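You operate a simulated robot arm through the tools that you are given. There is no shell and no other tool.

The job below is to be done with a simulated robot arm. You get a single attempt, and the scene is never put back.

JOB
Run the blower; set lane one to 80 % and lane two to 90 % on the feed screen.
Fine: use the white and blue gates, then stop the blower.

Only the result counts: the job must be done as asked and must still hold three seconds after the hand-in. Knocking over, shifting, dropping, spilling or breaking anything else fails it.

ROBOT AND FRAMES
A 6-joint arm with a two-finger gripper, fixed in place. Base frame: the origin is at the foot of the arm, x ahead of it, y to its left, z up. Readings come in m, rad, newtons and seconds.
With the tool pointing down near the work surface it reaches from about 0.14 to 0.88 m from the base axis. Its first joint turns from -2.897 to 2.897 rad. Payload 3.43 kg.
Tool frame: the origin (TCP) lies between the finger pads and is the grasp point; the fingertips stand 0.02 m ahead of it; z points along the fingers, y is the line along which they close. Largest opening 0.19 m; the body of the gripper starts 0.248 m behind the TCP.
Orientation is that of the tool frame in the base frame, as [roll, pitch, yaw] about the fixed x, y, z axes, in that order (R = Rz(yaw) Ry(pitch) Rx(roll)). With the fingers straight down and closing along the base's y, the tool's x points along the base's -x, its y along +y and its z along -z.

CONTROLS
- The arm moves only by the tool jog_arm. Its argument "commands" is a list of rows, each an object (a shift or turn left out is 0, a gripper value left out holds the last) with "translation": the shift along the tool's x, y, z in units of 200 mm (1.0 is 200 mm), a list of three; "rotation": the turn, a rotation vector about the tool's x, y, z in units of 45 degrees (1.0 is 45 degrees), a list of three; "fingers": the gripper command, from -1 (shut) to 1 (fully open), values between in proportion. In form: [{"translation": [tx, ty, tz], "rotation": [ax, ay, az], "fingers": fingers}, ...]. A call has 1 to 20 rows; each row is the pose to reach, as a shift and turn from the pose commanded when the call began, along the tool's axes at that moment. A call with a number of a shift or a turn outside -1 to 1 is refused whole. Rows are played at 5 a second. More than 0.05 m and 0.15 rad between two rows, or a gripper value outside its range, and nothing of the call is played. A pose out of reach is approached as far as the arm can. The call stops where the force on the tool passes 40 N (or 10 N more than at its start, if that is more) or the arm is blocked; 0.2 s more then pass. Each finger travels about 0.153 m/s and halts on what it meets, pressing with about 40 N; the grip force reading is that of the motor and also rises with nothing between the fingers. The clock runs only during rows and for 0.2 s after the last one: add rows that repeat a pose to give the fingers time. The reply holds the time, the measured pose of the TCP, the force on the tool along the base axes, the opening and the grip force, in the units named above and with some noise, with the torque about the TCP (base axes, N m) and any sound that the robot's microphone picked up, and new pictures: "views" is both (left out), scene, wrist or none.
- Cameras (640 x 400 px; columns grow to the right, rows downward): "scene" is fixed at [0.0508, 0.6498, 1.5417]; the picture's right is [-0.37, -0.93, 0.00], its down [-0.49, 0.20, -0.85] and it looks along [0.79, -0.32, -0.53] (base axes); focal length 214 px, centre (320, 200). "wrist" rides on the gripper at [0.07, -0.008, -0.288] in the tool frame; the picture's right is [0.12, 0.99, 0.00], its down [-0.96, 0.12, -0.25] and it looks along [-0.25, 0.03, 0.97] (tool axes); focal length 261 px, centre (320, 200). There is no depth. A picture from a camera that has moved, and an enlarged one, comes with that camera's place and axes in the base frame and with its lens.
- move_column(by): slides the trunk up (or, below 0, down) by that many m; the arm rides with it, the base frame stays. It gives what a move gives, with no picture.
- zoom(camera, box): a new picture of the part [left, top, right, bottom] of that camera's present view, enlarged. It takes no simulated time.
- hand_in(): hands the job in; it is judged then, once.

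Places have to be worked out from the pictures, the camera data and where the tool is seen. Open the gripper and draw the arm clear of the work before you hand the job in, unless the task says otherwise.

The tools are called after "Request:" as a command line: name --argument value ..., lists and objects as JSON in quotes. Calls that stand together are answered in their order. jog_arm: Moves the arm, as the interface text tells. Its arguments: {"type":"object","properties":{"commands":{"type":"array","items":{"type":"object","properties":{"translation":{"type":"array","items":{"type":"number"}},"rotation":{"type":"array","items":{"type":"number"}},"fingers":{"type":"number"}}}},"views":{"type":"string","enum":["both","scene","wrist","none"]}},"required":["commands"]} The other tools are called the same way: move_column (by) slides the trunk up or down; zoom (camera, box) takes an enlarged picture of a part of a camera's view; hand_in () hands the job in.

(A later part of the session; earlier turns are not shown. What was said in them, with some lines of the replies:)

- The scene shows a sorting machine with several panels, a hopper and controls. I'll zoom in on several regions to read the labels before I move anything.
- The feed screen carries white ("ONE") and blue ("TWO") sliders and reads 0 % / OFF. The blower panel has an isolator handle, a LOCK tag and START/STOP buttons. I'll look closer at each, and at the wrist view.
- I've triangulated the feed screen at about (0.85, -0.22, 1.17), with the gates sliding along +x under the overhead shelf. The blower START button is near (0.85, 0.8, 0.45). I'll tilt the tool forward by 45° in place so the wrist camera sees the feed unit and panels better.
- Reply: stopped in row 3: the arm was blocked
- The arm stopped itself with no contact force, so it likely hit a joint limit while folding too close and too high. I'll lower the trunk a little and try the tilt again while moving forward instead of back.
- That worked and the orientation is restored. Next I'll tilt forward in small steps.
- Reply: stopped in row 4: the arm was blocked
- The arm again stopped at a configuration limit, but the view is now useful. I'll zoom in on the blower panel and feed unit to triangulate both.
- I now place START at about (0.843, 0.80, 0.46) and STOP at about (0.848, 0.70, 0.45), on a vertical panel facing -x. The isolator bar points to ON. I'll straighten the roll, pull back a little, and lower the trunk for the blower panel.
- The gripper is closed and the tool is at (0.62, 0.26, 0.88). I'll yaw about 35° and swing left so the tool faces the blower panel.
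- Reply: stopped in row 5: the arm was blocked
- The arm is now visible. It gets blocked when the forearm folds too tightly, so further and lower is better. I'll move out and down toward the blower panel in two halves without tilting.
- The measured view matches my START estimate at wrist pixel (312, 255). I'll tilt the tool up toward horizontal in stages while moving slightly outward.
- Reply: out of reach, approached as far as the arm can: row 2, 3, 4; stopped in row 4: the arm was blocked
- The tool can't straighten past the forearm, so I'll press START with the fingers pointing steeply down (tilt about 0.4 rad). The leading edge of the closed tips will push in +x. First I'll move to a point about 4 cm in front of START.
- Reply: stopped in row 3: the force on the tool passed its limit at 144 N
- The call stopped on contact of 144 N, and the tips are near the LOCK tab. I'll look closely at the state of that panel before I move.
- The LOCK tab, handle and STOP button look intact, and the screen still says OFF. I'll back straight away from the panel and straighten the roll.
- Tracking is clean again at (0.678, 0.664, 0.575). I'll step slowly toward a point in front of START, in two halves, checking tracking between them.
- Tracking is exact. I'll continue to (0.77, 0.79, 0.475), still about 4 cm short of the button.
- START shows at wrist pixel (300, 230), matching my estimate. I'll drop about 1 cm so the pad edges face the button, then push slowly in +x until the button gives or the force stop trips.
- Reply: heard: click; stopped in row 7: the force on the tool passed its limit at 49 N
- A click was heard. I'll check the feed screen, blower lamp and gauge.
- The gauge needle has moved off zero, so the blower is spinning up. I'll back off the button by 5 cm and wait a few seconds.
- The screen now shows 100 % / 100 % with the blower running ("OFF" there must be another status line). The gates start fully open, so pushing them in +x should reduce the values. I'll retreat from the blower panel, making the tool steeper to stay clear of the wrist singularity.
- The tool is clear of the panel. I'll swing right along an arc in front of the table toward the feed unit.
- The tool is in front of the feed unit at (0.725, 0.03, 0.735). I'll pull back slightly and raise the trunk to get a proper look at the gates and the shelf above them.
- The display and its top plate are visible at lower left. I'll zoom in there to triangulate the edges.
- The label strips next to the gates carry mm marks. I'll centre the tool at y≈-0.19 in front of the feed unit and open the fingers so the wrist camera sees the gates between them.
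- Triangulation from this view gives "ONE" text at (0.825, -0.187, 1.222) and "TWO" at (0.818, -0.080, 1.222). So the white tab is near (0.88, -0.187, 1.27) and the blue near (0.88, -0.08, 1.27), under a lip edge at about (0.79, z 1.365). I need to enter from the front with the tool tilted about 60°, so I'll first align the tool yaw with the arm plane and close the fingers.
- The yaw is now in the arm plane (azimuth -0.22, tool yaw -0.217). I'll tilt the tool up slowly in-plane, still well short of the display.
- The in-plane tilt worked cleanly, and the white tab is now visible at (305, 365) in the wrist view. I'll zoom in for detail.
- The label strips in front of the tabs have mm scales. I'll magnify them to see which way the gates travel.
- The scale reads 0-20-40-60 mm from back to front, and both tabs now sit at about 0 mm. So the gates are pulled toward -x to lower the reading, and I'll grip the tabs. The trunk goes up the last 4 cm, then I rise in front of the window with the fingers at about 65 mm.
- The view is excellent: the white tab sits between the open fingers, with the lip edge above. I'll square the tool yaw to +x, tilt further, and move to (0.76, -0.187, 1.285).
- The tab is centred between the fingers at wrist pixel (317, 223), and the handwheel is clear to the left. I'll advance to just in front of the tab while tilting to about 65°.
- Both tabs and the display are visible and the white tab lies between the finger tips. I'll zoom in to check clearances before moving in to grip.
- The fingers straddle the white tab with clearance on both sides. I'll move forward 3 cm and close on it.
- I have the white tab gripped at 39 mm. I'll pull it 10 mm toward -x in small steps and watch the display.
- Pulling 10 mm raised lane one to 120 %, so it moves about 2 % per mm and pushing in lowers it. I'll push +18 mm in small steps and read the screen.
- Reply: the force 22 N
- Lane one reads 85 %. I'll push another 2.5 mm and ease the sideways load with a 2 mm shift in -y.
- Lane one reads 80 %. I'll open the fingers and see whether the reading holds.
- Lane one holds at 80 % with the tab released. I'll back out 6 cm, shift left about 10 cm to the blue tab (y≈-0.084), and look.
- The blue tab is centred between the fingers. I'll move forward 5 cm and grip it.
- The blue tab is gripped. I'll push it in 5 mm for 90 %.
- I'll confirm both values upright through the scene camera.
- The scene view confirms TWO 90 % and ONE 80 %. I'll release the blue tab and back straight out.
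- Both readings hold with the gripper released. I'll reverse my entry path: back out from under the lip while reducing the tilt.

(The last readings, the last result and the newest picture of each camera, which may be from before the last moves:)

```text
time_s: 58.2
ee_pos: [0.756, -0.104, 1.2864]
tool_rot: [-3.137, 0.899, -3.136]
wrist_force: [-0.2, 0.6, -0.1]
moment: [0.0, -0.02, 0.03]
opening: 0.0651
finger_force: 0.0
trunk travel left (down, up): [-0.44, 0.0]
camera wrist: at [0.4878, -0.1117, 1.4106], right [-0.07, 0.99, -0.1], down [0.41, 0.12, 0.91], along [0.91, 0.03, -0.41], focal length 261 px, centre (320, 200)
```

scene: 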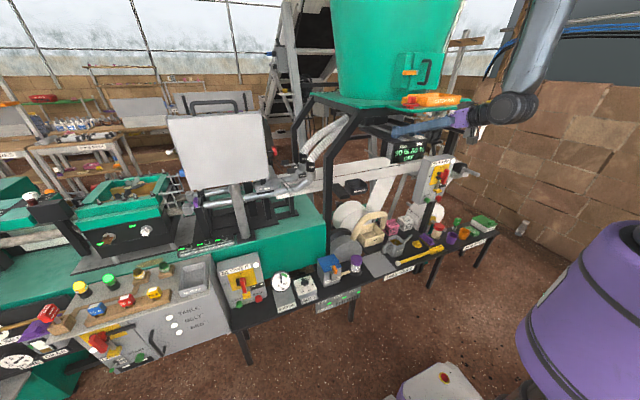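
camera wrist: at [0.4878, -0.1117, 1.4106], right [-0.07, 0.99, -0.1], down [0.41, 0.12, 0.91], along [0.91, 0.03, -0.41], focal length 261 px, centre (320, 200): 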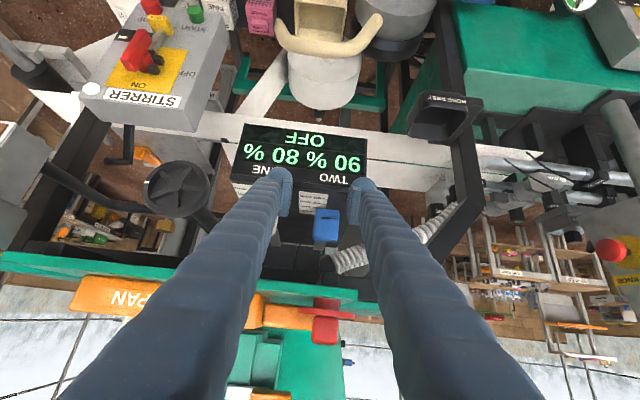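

Clear of the lip. I'll realign the yaw with the arm plane, reduce the tilt and close the fingers, then lower in front of the display.

Request:
jog_arm --commands '[{"translation": [0.032, 0.007, -0.04], "rotation": [0.0475, 0.064, 0.038], "fingers": -0.6}, {"translation": [0.064, 0.013, -0.081], "rotation": [0.095, 0.127, 0.0755], "fingers": -1}, {"translation": [0.0965, 0.02, -0.1215], "rotation": [0.1426, 0.191, 0.1133], "fingers": -1}, {"translation": [0.0965, 0.02, -0.1215], "rotation": [0.1426, 0.191, 0.1133], "fingers": -1}]' --views "none"

Request:
jog_arm --commands '[{"translation": [0.096, 0, 0.099], "rotation": [0, 0.042, 0]}, {"translation": [0.191, 0, 0.198], "rotation": [0, 0.085, 0]}, {"translation": [0.287, 0, 0.297], "rotation": [0, 0.127, 0]}, {"translation": [0.3825, 0, 0.3957], "rotation": [0, 0.169, 0]}, {"translation": [0.3825, 0, 0.3957], "rotation": [0, 0.169, 0]}]' --views "none"

```text
time_s: 59.2
ee_pos: [0.7262, -0.0994, 1.2863]
tool_rot: [-3.122, 0.752, 3.012]
wrist_force: [-1.0, 0.1, 0.7]
moment: [-0.01, 0.01, -0.03]
opening: 0.0002
finger_force: 34.5
trunk travel left (down, up): [-0.44, 0.0]
```

```text
time_s: 60.4
ee_pos: [0.7238, -0.1017, 1.1757]
tool_rot: [-3.124, 0.617, 3.009]
wrist_force: [-0.3, -0.3, -0.2]
moment: [-0.01, -0.06, 0.0]
opening: 0.0002
finger_force: 34.5
trunk travel left (down, up): [-0.44, 0.0]
```

Everything tracks well. I'll reverse the in-plane tilt slowly back to a steep tool.

Request:
jog_arm --commands '[{"translation": [0.035, 0, -0.0124], "rotation": [-0.002, 0.051, 0]}, {"translation": [0.07, 0, -0.0248], "rotation": [-0.004, 0.102, 0]}, {"translation": [0.104, 0, -0.037], "rotation": [-0.007, 0.153, 0]}, {"translation": [0.139, 0, -0.05], "rotation": [-0.009, 0.204, 0]}, {"translation": [0.174, 0, -0.062], "rotation": [-0.011, 0.255, 0]}, {"translation": [0.209, 0, -0.074], "rotation": [-0.013, 0.306, 0]}, {"translation": [0.243, 0, -0.087], "rotation": [-0.016, 0.357, 0]}, {"translation": [0.278, 0, -0.099], "rotation": [-0.018, 0.408, 0]}, {"translation": [0.313, 0, -0.112], "rotation": [-0.02, 0.459, 0]}, {"translation": [0.3475, 0, -0.124], "rotation": [-0.022, 0.51, 0]}, {"translation": [0.3475, 0, -0.124], "rotation": [-0.022, 0.51, 0]}]' --views "both"

```text
time_s: 62.8
ee_pos: [0.6539, -0.0906, 1.1567]
tool_rot: [3.138, 0.215, 3.006]
wrist_force: [-0.2, -0.4, 0.1]
moment: [-0.01, -0.04, 0.04]
opening: 0.0
finger_force: 34.0
trunk travel left (down, up): [-0.44, 0.0]
camera wrist: at [0.524, -0.082, 1.4218], right [0.02, 1.0, -0.02], down [0.89, -0.01, 0.45], along [0.45, -0.03, -0.89], focal length 261 px, centre (320, 200)
```

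scene: 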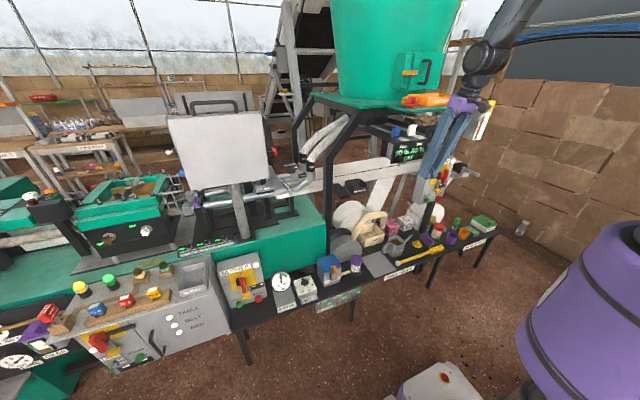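
wrist: 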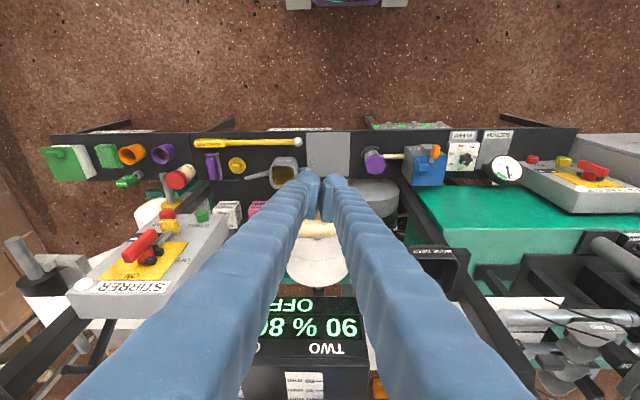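

The tool is steep again and clear. I'll lower the trunk fully and swing left along the arc toward the blower panel.

Request:
move_column --by -0.44

Request:
jog_arm --commands '[{"translation": [0, 0.2, 0], "rotation": [-0.008, 0, -0.037]}, {"translation": [0, 0.4, 0], "rotation": [-0.016, 0, -0.075]}, {"translation": [0, 0.6, 0], "rotation": [-0.025, 0, -0.112]}, {"translation": [0, 0.8, 0], "rotation": [-0.033, 0, -0.15]}, {"translation": [0, 1.0, 0], "rotation": [-0.041, 0, -0.187]}]' --views "none"

Request:
jog_arm --commands '[{"translation": [0, 0.2, 0], "rotation": [-0.008, 0, -0.037]}, {"translation": [0, 0.4, 0], "rotation": [-0.016, 0, -0.075]}, {"translation": [0, 0.6, 0], "rotation": [-0.025, 0, -0.112]}, {"translation": [0, 0.8, 0], "rotation": [-0.033, 0, -0.15]}, {"translation": [0, 1.0, 0], "rotation": [-0.041, 0, -0.187]}]' --views "none"

Request:
jog_arm --commands '[{"translation": [0, 0.2, 0], "rotation": [-0.008, 0, -0.037]}, {"translation": [0, 0.4, 0], "rotation": [-0.016, 0, -0.075]}, {"translation": [0, 0.6, 0], "rotation": [-0.025, 0, -0.112]}, {"translation": [0, 0.8, 0], "rotation": [-0.033, 0, -0.15]}, {"translation": [0, 1.0, 0], "rotation": [-0.041, 0, -0.187]}]' --views "both"

```text
refused: -0.44 is not a number from -0.4 to 0.4
```

```text
time_s: 64.0
ee_pos: [0.683, 0.1064, 1.1548]
tool_rot: [-3.141, 0.215, -3.126]
wrist_force: [-0.7, -0.3, -0.3]
moment: [-0.03, -0.02, -0.03]
opening: 0.0002
finger_force: 34.4
trunk travel left (down, up): [-0.44, 0.0]
```

```text
time_s: 65.2
ee_pos: [0.6758, 0.3083, 1.1557]
tool_rot: [-3.141, 0.217, -2.977]
wrist_force: [-0.5, 0.1, 0.6]
moment: [0.01, 0.0, -0.04]
opening: 0.0002
finger_force: 34.7
trunk travel left (down, up): [-0.44, 0.0]
```

```text
time_s: 66.4
ee_pos: [0.6475, 0.5065, 1.1578]
tool_rot: [-3.141, 0.218, -2.826]
wrist_force: [0.3, 0.2, 0.4]
moment: [0.0, -0.03, 0.01]
opening: 0.0
finger_force: 34.5
trunk travel left (down, up): [-0.44, 0.0]
camera wrist: at [0.526, 0.4575, 1.4228], right [-0.42, 0.91, -0.03], down [0.81, 0.38, 0.45], along [0.42, 0.17, -0.89], focal length 261 px, centre (320, 200)
```

scene: 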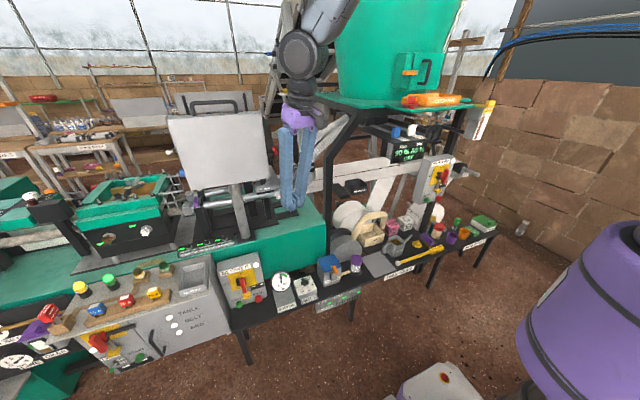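
wrist: 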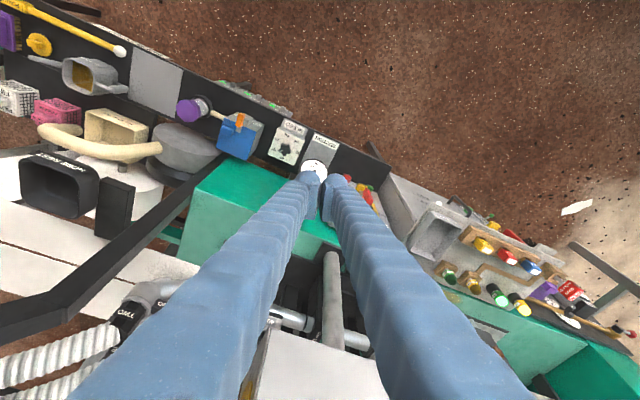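

The column move was refused because it was over the 0.4 limit. The swing itself was clean at z = 1.157, so I'll lower the trunk by 0.4 now.

Request:
move_column --by -0.4

```text
time_s: 70.2
ee_pos: [0.6484, 0.5053, 0.7567]
tool_rot: [-3.141, 0.218, -2.827]
wrist_force: [-0.1, 0.0, -0.2]
moment: [-0.01, -0.01, -0.01]
opening: 0.0
finger_force: 34.3
trunk travel left (down, up): [-0.04, 0.4]
```

At z = 0.757 I'll move out and down toward the STOP button in two steps, steep first and then with a slight tilt.

Request:
jog_arm --commands '[{"translation": [-0.043, 0.074, 0.17]}, {"translation": [-0.086, 0.148, 0.341]}, {"translation": [-0.129, 0.223, 0.511]}, {"translation": [-0.172, 0.297, 0.682]}, {"translation": [-0.215, 0.371, 0.852]}, {"translation": [-0.215, 0.371, 0.852]}]' --views "both"

```text
time_s: 71.6
ee_pos: [0.6993, 0.6038, 0.6002]
tool_rot: [-3.141, 0.216, -2.825]
wrist_force: [0.2, -0.1, -0.6]
moment: [0.0, 0.01, -0.01]
opening: 0.0
finger_force: 34.2
trunk travel left (down, up): [-0.04, 0.4]
camera wrist: at [0.5786, 0.5553, 0.8645], right [-0.42, 0.91, -0.03], down [0.81, 0.38, 0.45], along [0.42, 0.17, -0.89], focal length 261 px, centre (320, 200)
```

scene: 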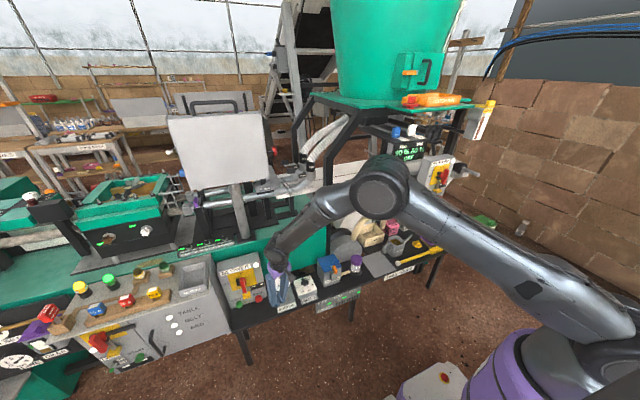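
wrist: 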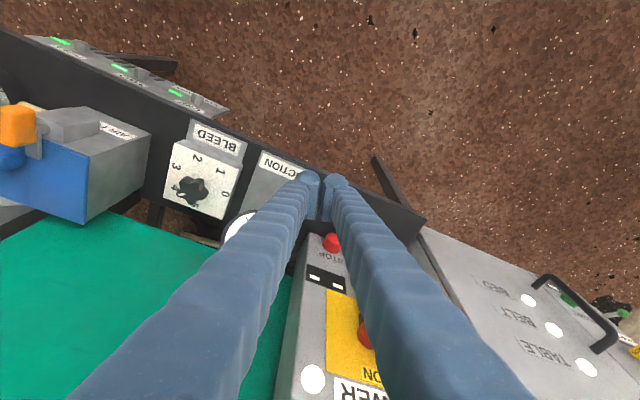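

STOP shows at (332, 243), right where my estimate predicts. I'll move to about 5 cm in front of it with a 0.41 rad tilt.

Request:
jog_arm --commands '[{"translation": [-0.048, 0.049, 0.126], "rotation": [0, -0.041, 0]}, {"translation": [-0.0955, 0.097, 0.251], "rotation": [0, -0.082, 0]}, {"translation": [-0.143, 0.146, 0.377], "rotation": [0, -0.124, 0]}, {"translation": [-0.191, 0.195, 0.503], "rotation": [0, -0.165, 0]}, {"translation": [-0.239, 0.243, 0.628], "rotation": [0, -0.206, 0]}, {"translation": [-0.2865, 0.292, 0.754], "rotation": [0, -0.247, 0]}, {"translation": [-0.2865, 0.292, 0.754], "rotation": [0, -0.247, 0]}]' --views "both"

```text
time_s: 73.2
ee_pos: [0.7656, 0.6844, 0.4627]
tool_rot: [-3.14, 0.411, -2.825]
wrist_force: [-0.8, -0.6, 0.1]
moment: [0.0, -0.01, 0.02]
opening: 0.0002
finger_force: 34.3
trunk travel left (down, up): [-0.04, 0.4]
camera wrist: at [0.5977, 0.6196, 0.6983], right [-0.41, 0.91, -0.05], down [0.71, 0.35, 0.61], along [0.57, 0.22, -0.79], focal length 261 px, centre (320, 200)
```

scene: 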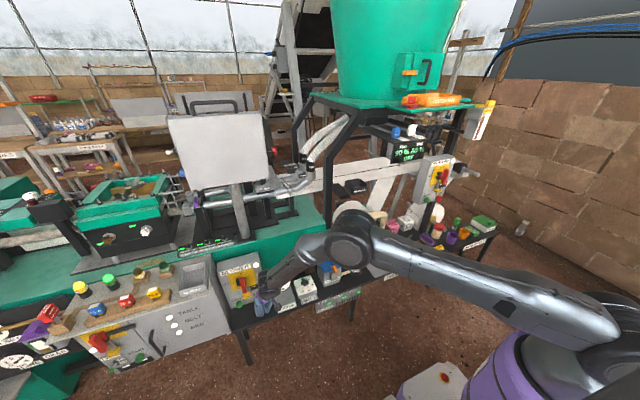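
wrist: 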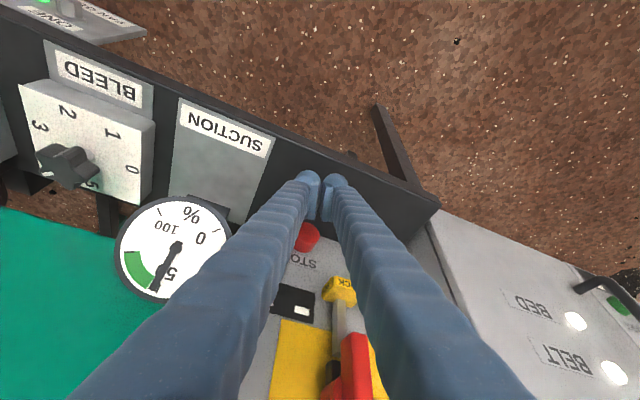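

STOP is at (307, 238), as predicted, with the LOCK tab and handle clear of my path. I'll lower about 1 cm and push slowly in +x until it clicks.

Request:
jog_arm --commands '[{"translation": [0.016, 0.014, 0.048]}, {"translation": [-0.0276, -0.0016, 0.067]}, {"translation": [-0.071, -0.017, 0.086]}, {"translation": [-0.1147, -0.0327, 0.105]}, {"translation": [-0.1495, -0.0452, 0.12]}, {"translation": [-0.1756, -0.0545, 0.1315]}, {"translation": [-0.2018, -0.0639, 0.143]}, {"translation": [-0.2235, -0.0716, 0.1524]}, {"translation": [-0.2453, -0.0794, 0.1619]}, {"translation": [-0.267, -0.0872, 0.1714]}, {"translation": [-0.2888, -0.095, 0.181]}]' --views "both"

Request:
zoom --camera "scene" --box '[380, 120, 440, 170]'

```text
time_s: 75.0
ee_pos: [0.8118, 0.6873, 0.454]
tool_rot: [-3.14, 0.405, -2.824]
wrist_force: [-20.3, 2.4, 1.5]
moment: [-0.25, -0.05, -0.04]
opening: 0.0
finger_force: 33.6
trunk travel left (down, up): [-0.04, 0.4]
heard: click
stopped in row 9: the force on the tool passed its limit at 44 N (the readings are from after the stop); the commanded pose is now the measured one
camera wrist: at [0.6459, 0.6241, 0.6893], right [-0.41, 0.91, -0.05], down [0.71, 0.36, 0.61], along [0.57, 0.22, -0.79], focal length 261 px, centre (320, 200)
```

scene: 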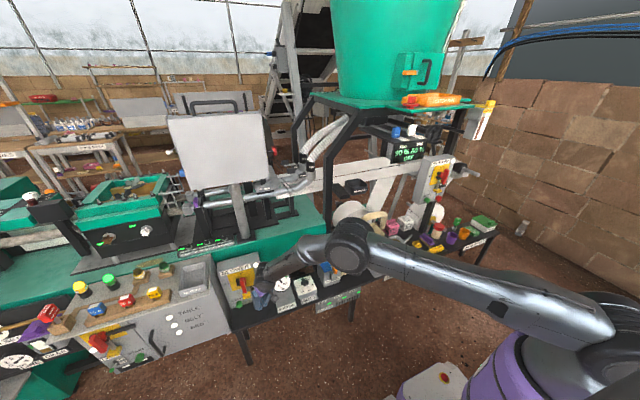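
wrist: 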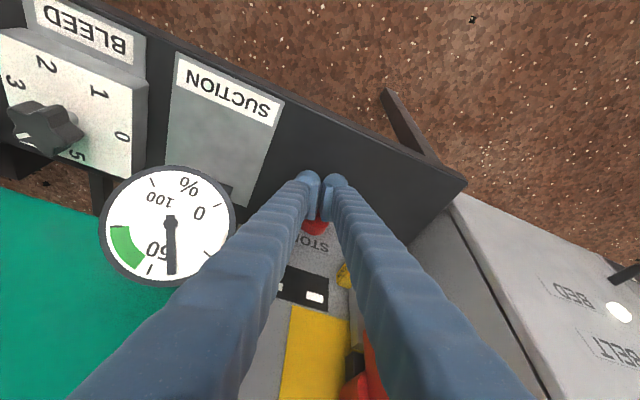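

```text
8.00 times, centred on (410, 145) of scene
camera zoom: at [0.0508, 0.6498, 1.5417], right [-0.37, -0.93, 0.0], down [-0.49, 0.2, -0.85], along [0.79, -0.32, -0.53], focal length 1716 px, centre (-400, 640)
```

zoom: 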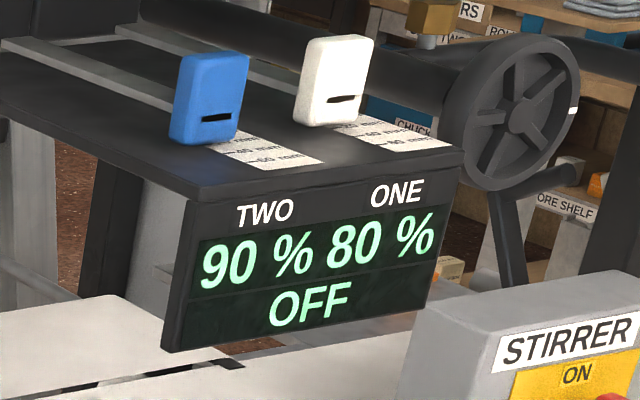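

A click was heard and the needle is already falling. I'll back off the button and wait for the spin-down to confirm.

Request:
jog_arm --commands '[{"translation": [0.087, 0.031, -0.038]}, {"translation": [0.174, 0.062, -0.076]}, {"translation": [0.261, 0.093, -0.114]}, {"translation": [0.32, 0.1, -0.3]}, {"translation": [0.36, 0.1, -0.48]}, {"translation": [0.36, 0.1, -0.48]}, {"translation": [0.36, 0.1, -0.48]}, {"translation": [0.36, 0.1, -0.48]}, {"translation": [0.36, 0.1, -0.48]}, {"translation": [0.36, 0.1, -0.48]}, {"translation": [0.36, 0.1, -0.48]}, {"translation": [0.36, 0.1, -0.48]}, {"translation": [0.36, 0.1, -0.48]}, {"translation": [0.36, 0.1, -0.48]}, {"translation": [0.36, 0.1, -0.48]}, {"translation": [0.36, 0.1, -0.48]}]' --views "both"

Request:
zoom --camera "scene" --box '[380, 120, 440, 170]'

Request:
zoom --camera "wrist" --box '[80, 120, 420, 400]'

```text
time_s: 78.4
ee_pos: [0.7113, 0.6696, 0.5135]
tool_rot: [-3.141, 0.406, -2.824]
wrist_force: [-0.4, 0.3, -0.6]
moment: [-0.01, 0.01, 0.0]
opening: 0.0
finger_force: 34.6
trunk travel left (down, up): [-0.04, 0.4]
camera wrist: at [0.5443, 0.607, 0.7501], right [-0.41, 0.91, -0.05], down [0.71, 0.35, 0.61], along [0.57, 0.22, -0.79], focal length 261 px, centre (320, 200)
```

scene: 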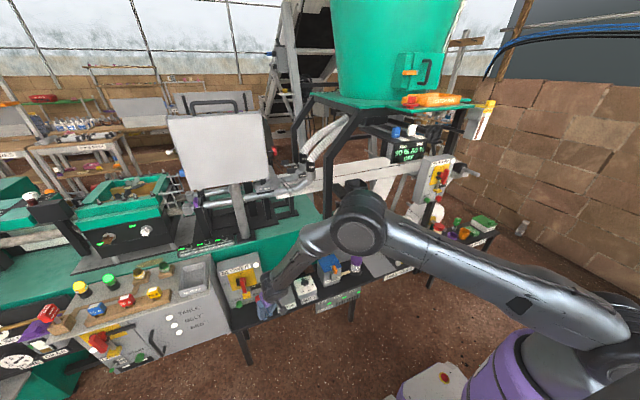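
wrist: 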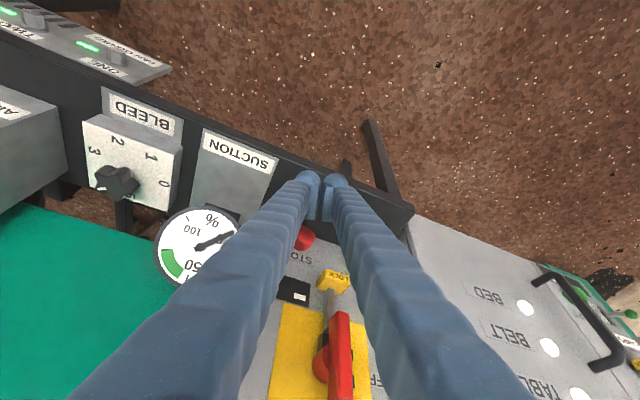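

```text
8.00 times, centred on (410, 145) of scene
camera zoom: at [0.0508, 0.6498, 1.5417], right [-0.37, -0.93, 0.0], down [-0.49, 0.2, -0.85], along [0.79, -0.32, -0.53], focal length 1716 px, centre (-400, 640)
```

zoom: 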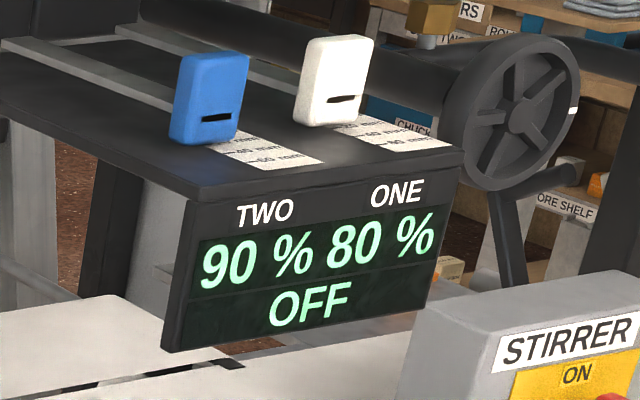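

```text
1.43 times, centred on (250, 260) of wrist
camera zoom: at [0.5443, 0.607, 0.7501], right [-0.41, 0.91, -0.05], down [0.71, 0.35, 0.61], along [0.57, 0.22, -0.79], focal length 372 px, centre (420, 114)
```

zoom: 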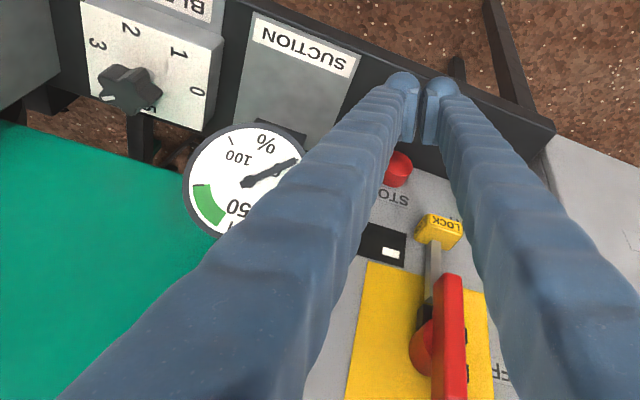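

The gauge is back at zero and the screen still reads 90 % and 80 %. I'll draw the arm back and up, open the gripper, and do a last check of the panel and screen.

Request:
jog_arm --commands '[{"translation": [0.026, -0.045, -0.165], "rotation": [0, 0.04, 0]}, {"translation": [0.052, -0.09, -0.33], "rotation": [0, 0.08, 0]}, {"translation": [0.078, -0.135, -0.496], "rotation": [0, 0.12, 0]}, {"translation": [0.105, -0.18, -0.66], "rotation": [0, 0.16, 0]}, {"translation": [0.131, -0.226, -0.826], "rotation": [0, 0.2, 0]}, {"translation": [0.157, -0.271, -0.992], "rotation": [0, 0.24, 0]}, {"translation": [0.157, -0.271, -0.992], "rotation": [0, 0.24, 0], "fingers": 0}, {"translation": [0.157, -0.271, -0.992], "rotation": [0, 0.24, 0], "fingers": 1}, {"translation": [0.157, -0.271, -0.992], "rotation": [0, 0.24, 0], "fingers": 1}, {"translation": [0.157, -0.271, -0.992], "rotation": [0, 0.24, 0], "fingers": 1}, {"translation": [0.157, -0.271, -0.992], "rotation": [0, 0.24, 0], "fingers": 1}]' --views "both"

Request:
zoom --camera "scene" --box '[380, 120, 440, 170]'

Request:
zoom --camera "scene" --box '[205, 240, 315, 320]'

Request:
zoom --camera "wrist" --box '[180, 150, 460, 400]'

```text
time_s: 80.8
ee_pos: [0.6243, 0.59, 0.6824]
tool_rot: [-3.14, 0.219, -2.826]
wrist_force: [-0.3, -0.7, 0.5]
moment: [-0.02, -0.03, 0.0]
opening: 0.19
finger_force: 0.2
trunk travel left (down, up): [-0.04, 0.4]
camera wrist: at [0.5033, 0.542, 0.9476], right [-0.42, 0.91, -0.03], down [0.81, 0.39, 0.45], along [0.42, 0.17, -0.89], focal length 261 px, centre (320, 200)
```

scene: 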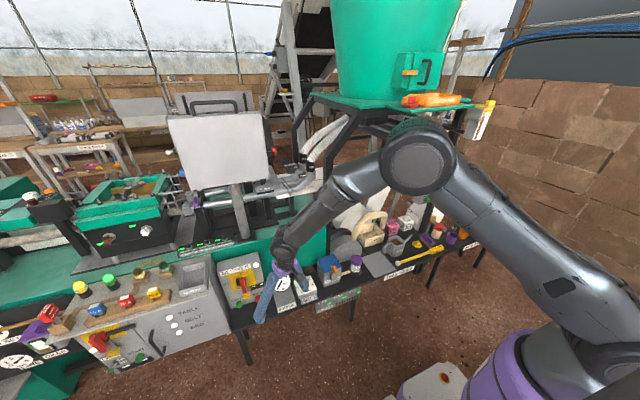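
wrist: 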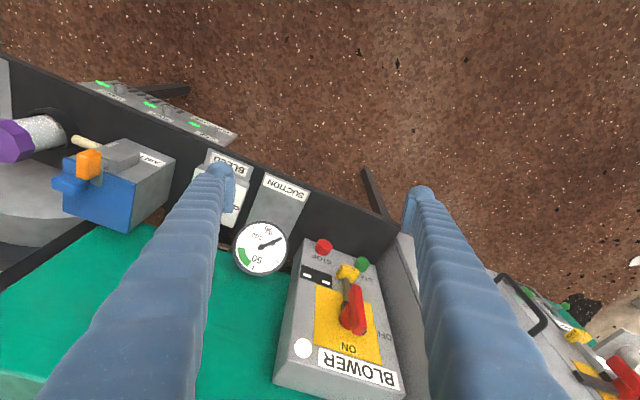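

```text
8.00 times, centred on (410, 145) of scene
camera zoom: at [0.0508, 0.6498, 1.5417], right [-0.37, -0.93, 0.0], down [-0.49, 0.2, -0.85], along [0.79, -0.32, -0.53], focal length 1716 px, centre (-400, 640)
```

zoom: 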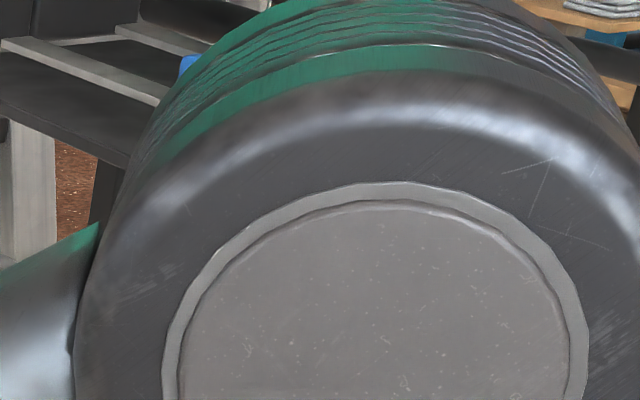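

```text
5.00 times, centred on (260, 280) of scene
camera zoom: at [0.0508, 0.6498, 1.5417], right [-0.37, -0.93, 0.0], down [-0.49, 0.2, -0.85], along [0.79, -0.32, -0.53], focal length 1072 px, centre (620, -200)
```

zoom: 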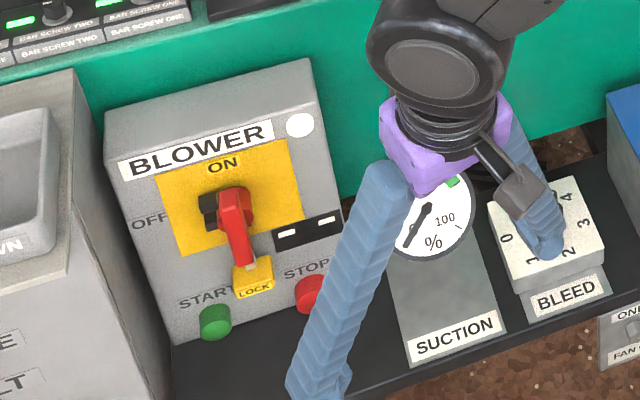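

```text
1.60 times, centred on (320, 275) of wrist
camera zoom: at [0.5033, 0.542, 0.9476], right [-0.42, 0.91, -0.03], down [0.81, 0.39, 0.45], along [0.42, 0.17, -0.89], focal length 417 px, centre (320, 80)
```

zoom: 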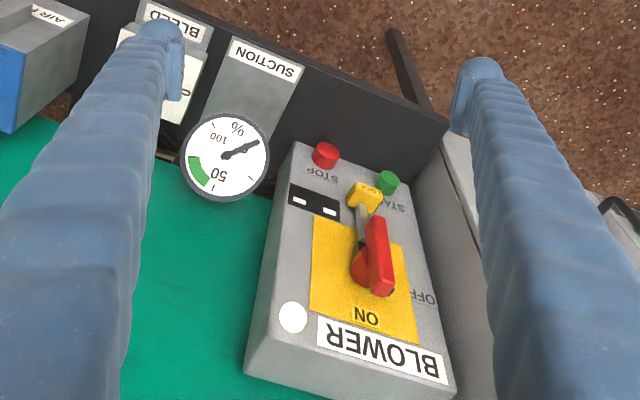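

The blower is stopped, the gauge is at 0, and the panel is unchanged. I'll raise the trunk to take the arm well clear and check the screen once more.

Request:
move_column --by 0.35

Request:
jog_arm --commands '[{"translation": [0, 0, 0], "fingers": 1}, {"translation": [0, 0, 0], "fingers": 1}]' --views "both"

Request:
zoom --camera "scene" --box '[380, 120, 440, 170]'

Request:
zoom --camera "scene" --box '[200, 220, 360, 320]'

```text
time_s: 84.3
ee_pos: [0.6263, 0.5907, 1.0331]
tool_rot: [-3.139, 0.22, -2.823]
wrist_force: [-1.1, -0.4, 0.4]
moment: [-0.02, -0.02, -0.01]
opening: 0.19
finger_force: 0.1
trunk travel left (down, up): [-0.39, 0.05]
```

```text
time_s: 84.9
ee_pos: [0.6253, 0.5914, 1.0316]
tool_rot: [-3.138, 0.218, -2.824]
wrist_force: [-0.2, 0.2, 0.3]
moment: [0.0, -0.02, -0.03]
opening: 0.19
finger_force: 0.1
trunk travel left (down, up): [-0.39, 0.05]
camera wrist: at [0.5035, 0.542, 1.2976], right [-0.42, 0.91, -0.03], down [0.81, 0.39, 0.45], along [0.42, 0.17, -0.89], focal length 261 px, centre (320, 200)
```

scene: 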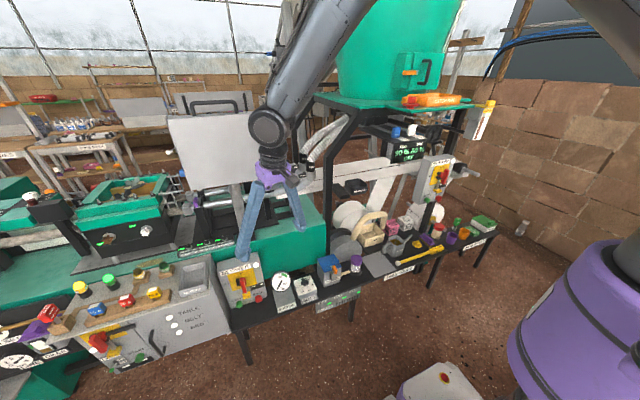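
wrist: 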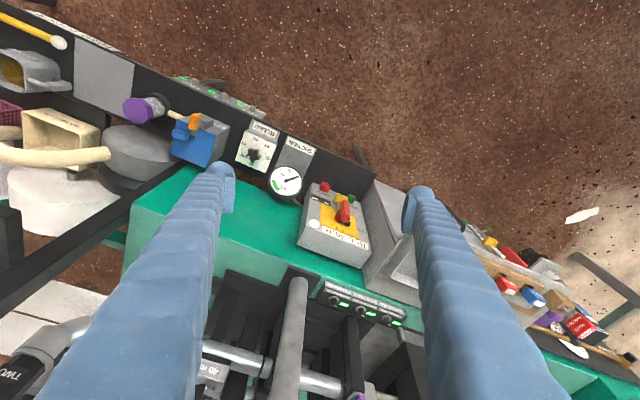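

```text
8.00 times, centred on (410, 145) of scene
camera zoom: at [0.0508, 0.6498, 1.5417], right [-0.37, -0.93, 0.0], down [-0.49, 0.2, -0.85], along [0.79, -0.32, -0.53], focal length 1716 px, centre (-400, 640)
```

zoom: 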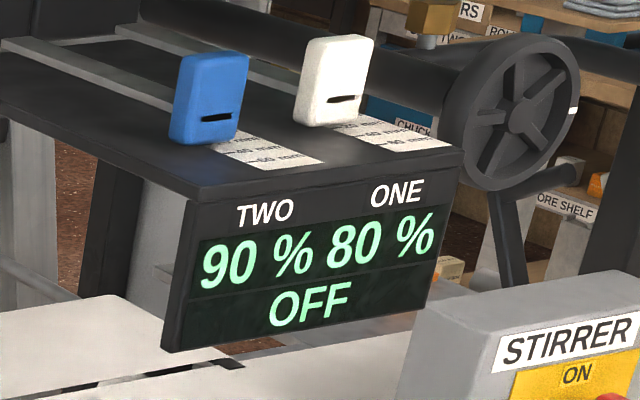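

```text
4.00 times, centred on (280, 270) of scene
camera zoom: at [0.0508, 0.6498, 1.5417], right [-0.37, -0.93, 0.0], down [-0.49, 0.2, -0.85], along [0.79, -0.32, -0.53], focal length 858 px, centre (480, -80)
```

zoom: 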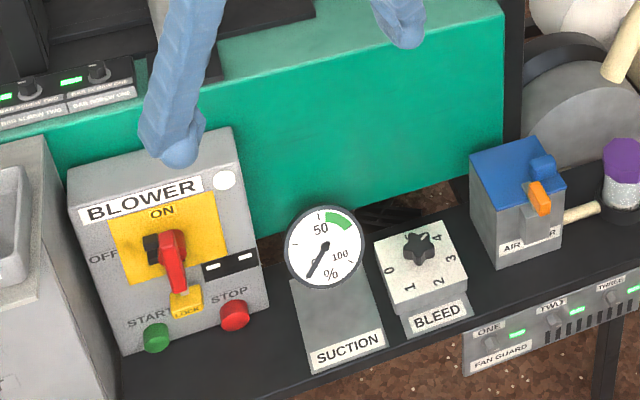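

The screen holds TWO 90 % and ONE 80 %, the suction gauge is at 0 with the blower stopped, and everything else is in place. The arm is clear with the gripper open, so I'm handing the job in.

Request:
hand_in

```text
The job is handed in.
```

I've handed the job in. With the blower running, lane one was set to 80 % with the white gate and lane two to 90 % with the blue gate. The blower was then stopped.

- **Final check:** about 10 seconds after I pressed STOP, the feed screen still showed 80 % and 90 %, and the suction gauge was back at 0. The gripper is open and the arm is drawn clear.
- **Screen resolution:** every reading I saw was a multiple of 5, so the screen may only show 5 % steps. The gate movement, at about 2 % per mm, puts both lanes within a percent or two of the targets.
- **Bumped panel:** on my first approach to START, the closed fingers hit the blower panel, most likely the yellow LOCK tab, with a peak of 144 N. The tab, handle and buttons looked unchanged when I checked afterwards and in the last pictures.
- **"OFF" on the screen:** the bottom line of the feed screen read OFF the whole time, even with the blower running. I took it for the stirrer or another function, and the stirrer was not used.
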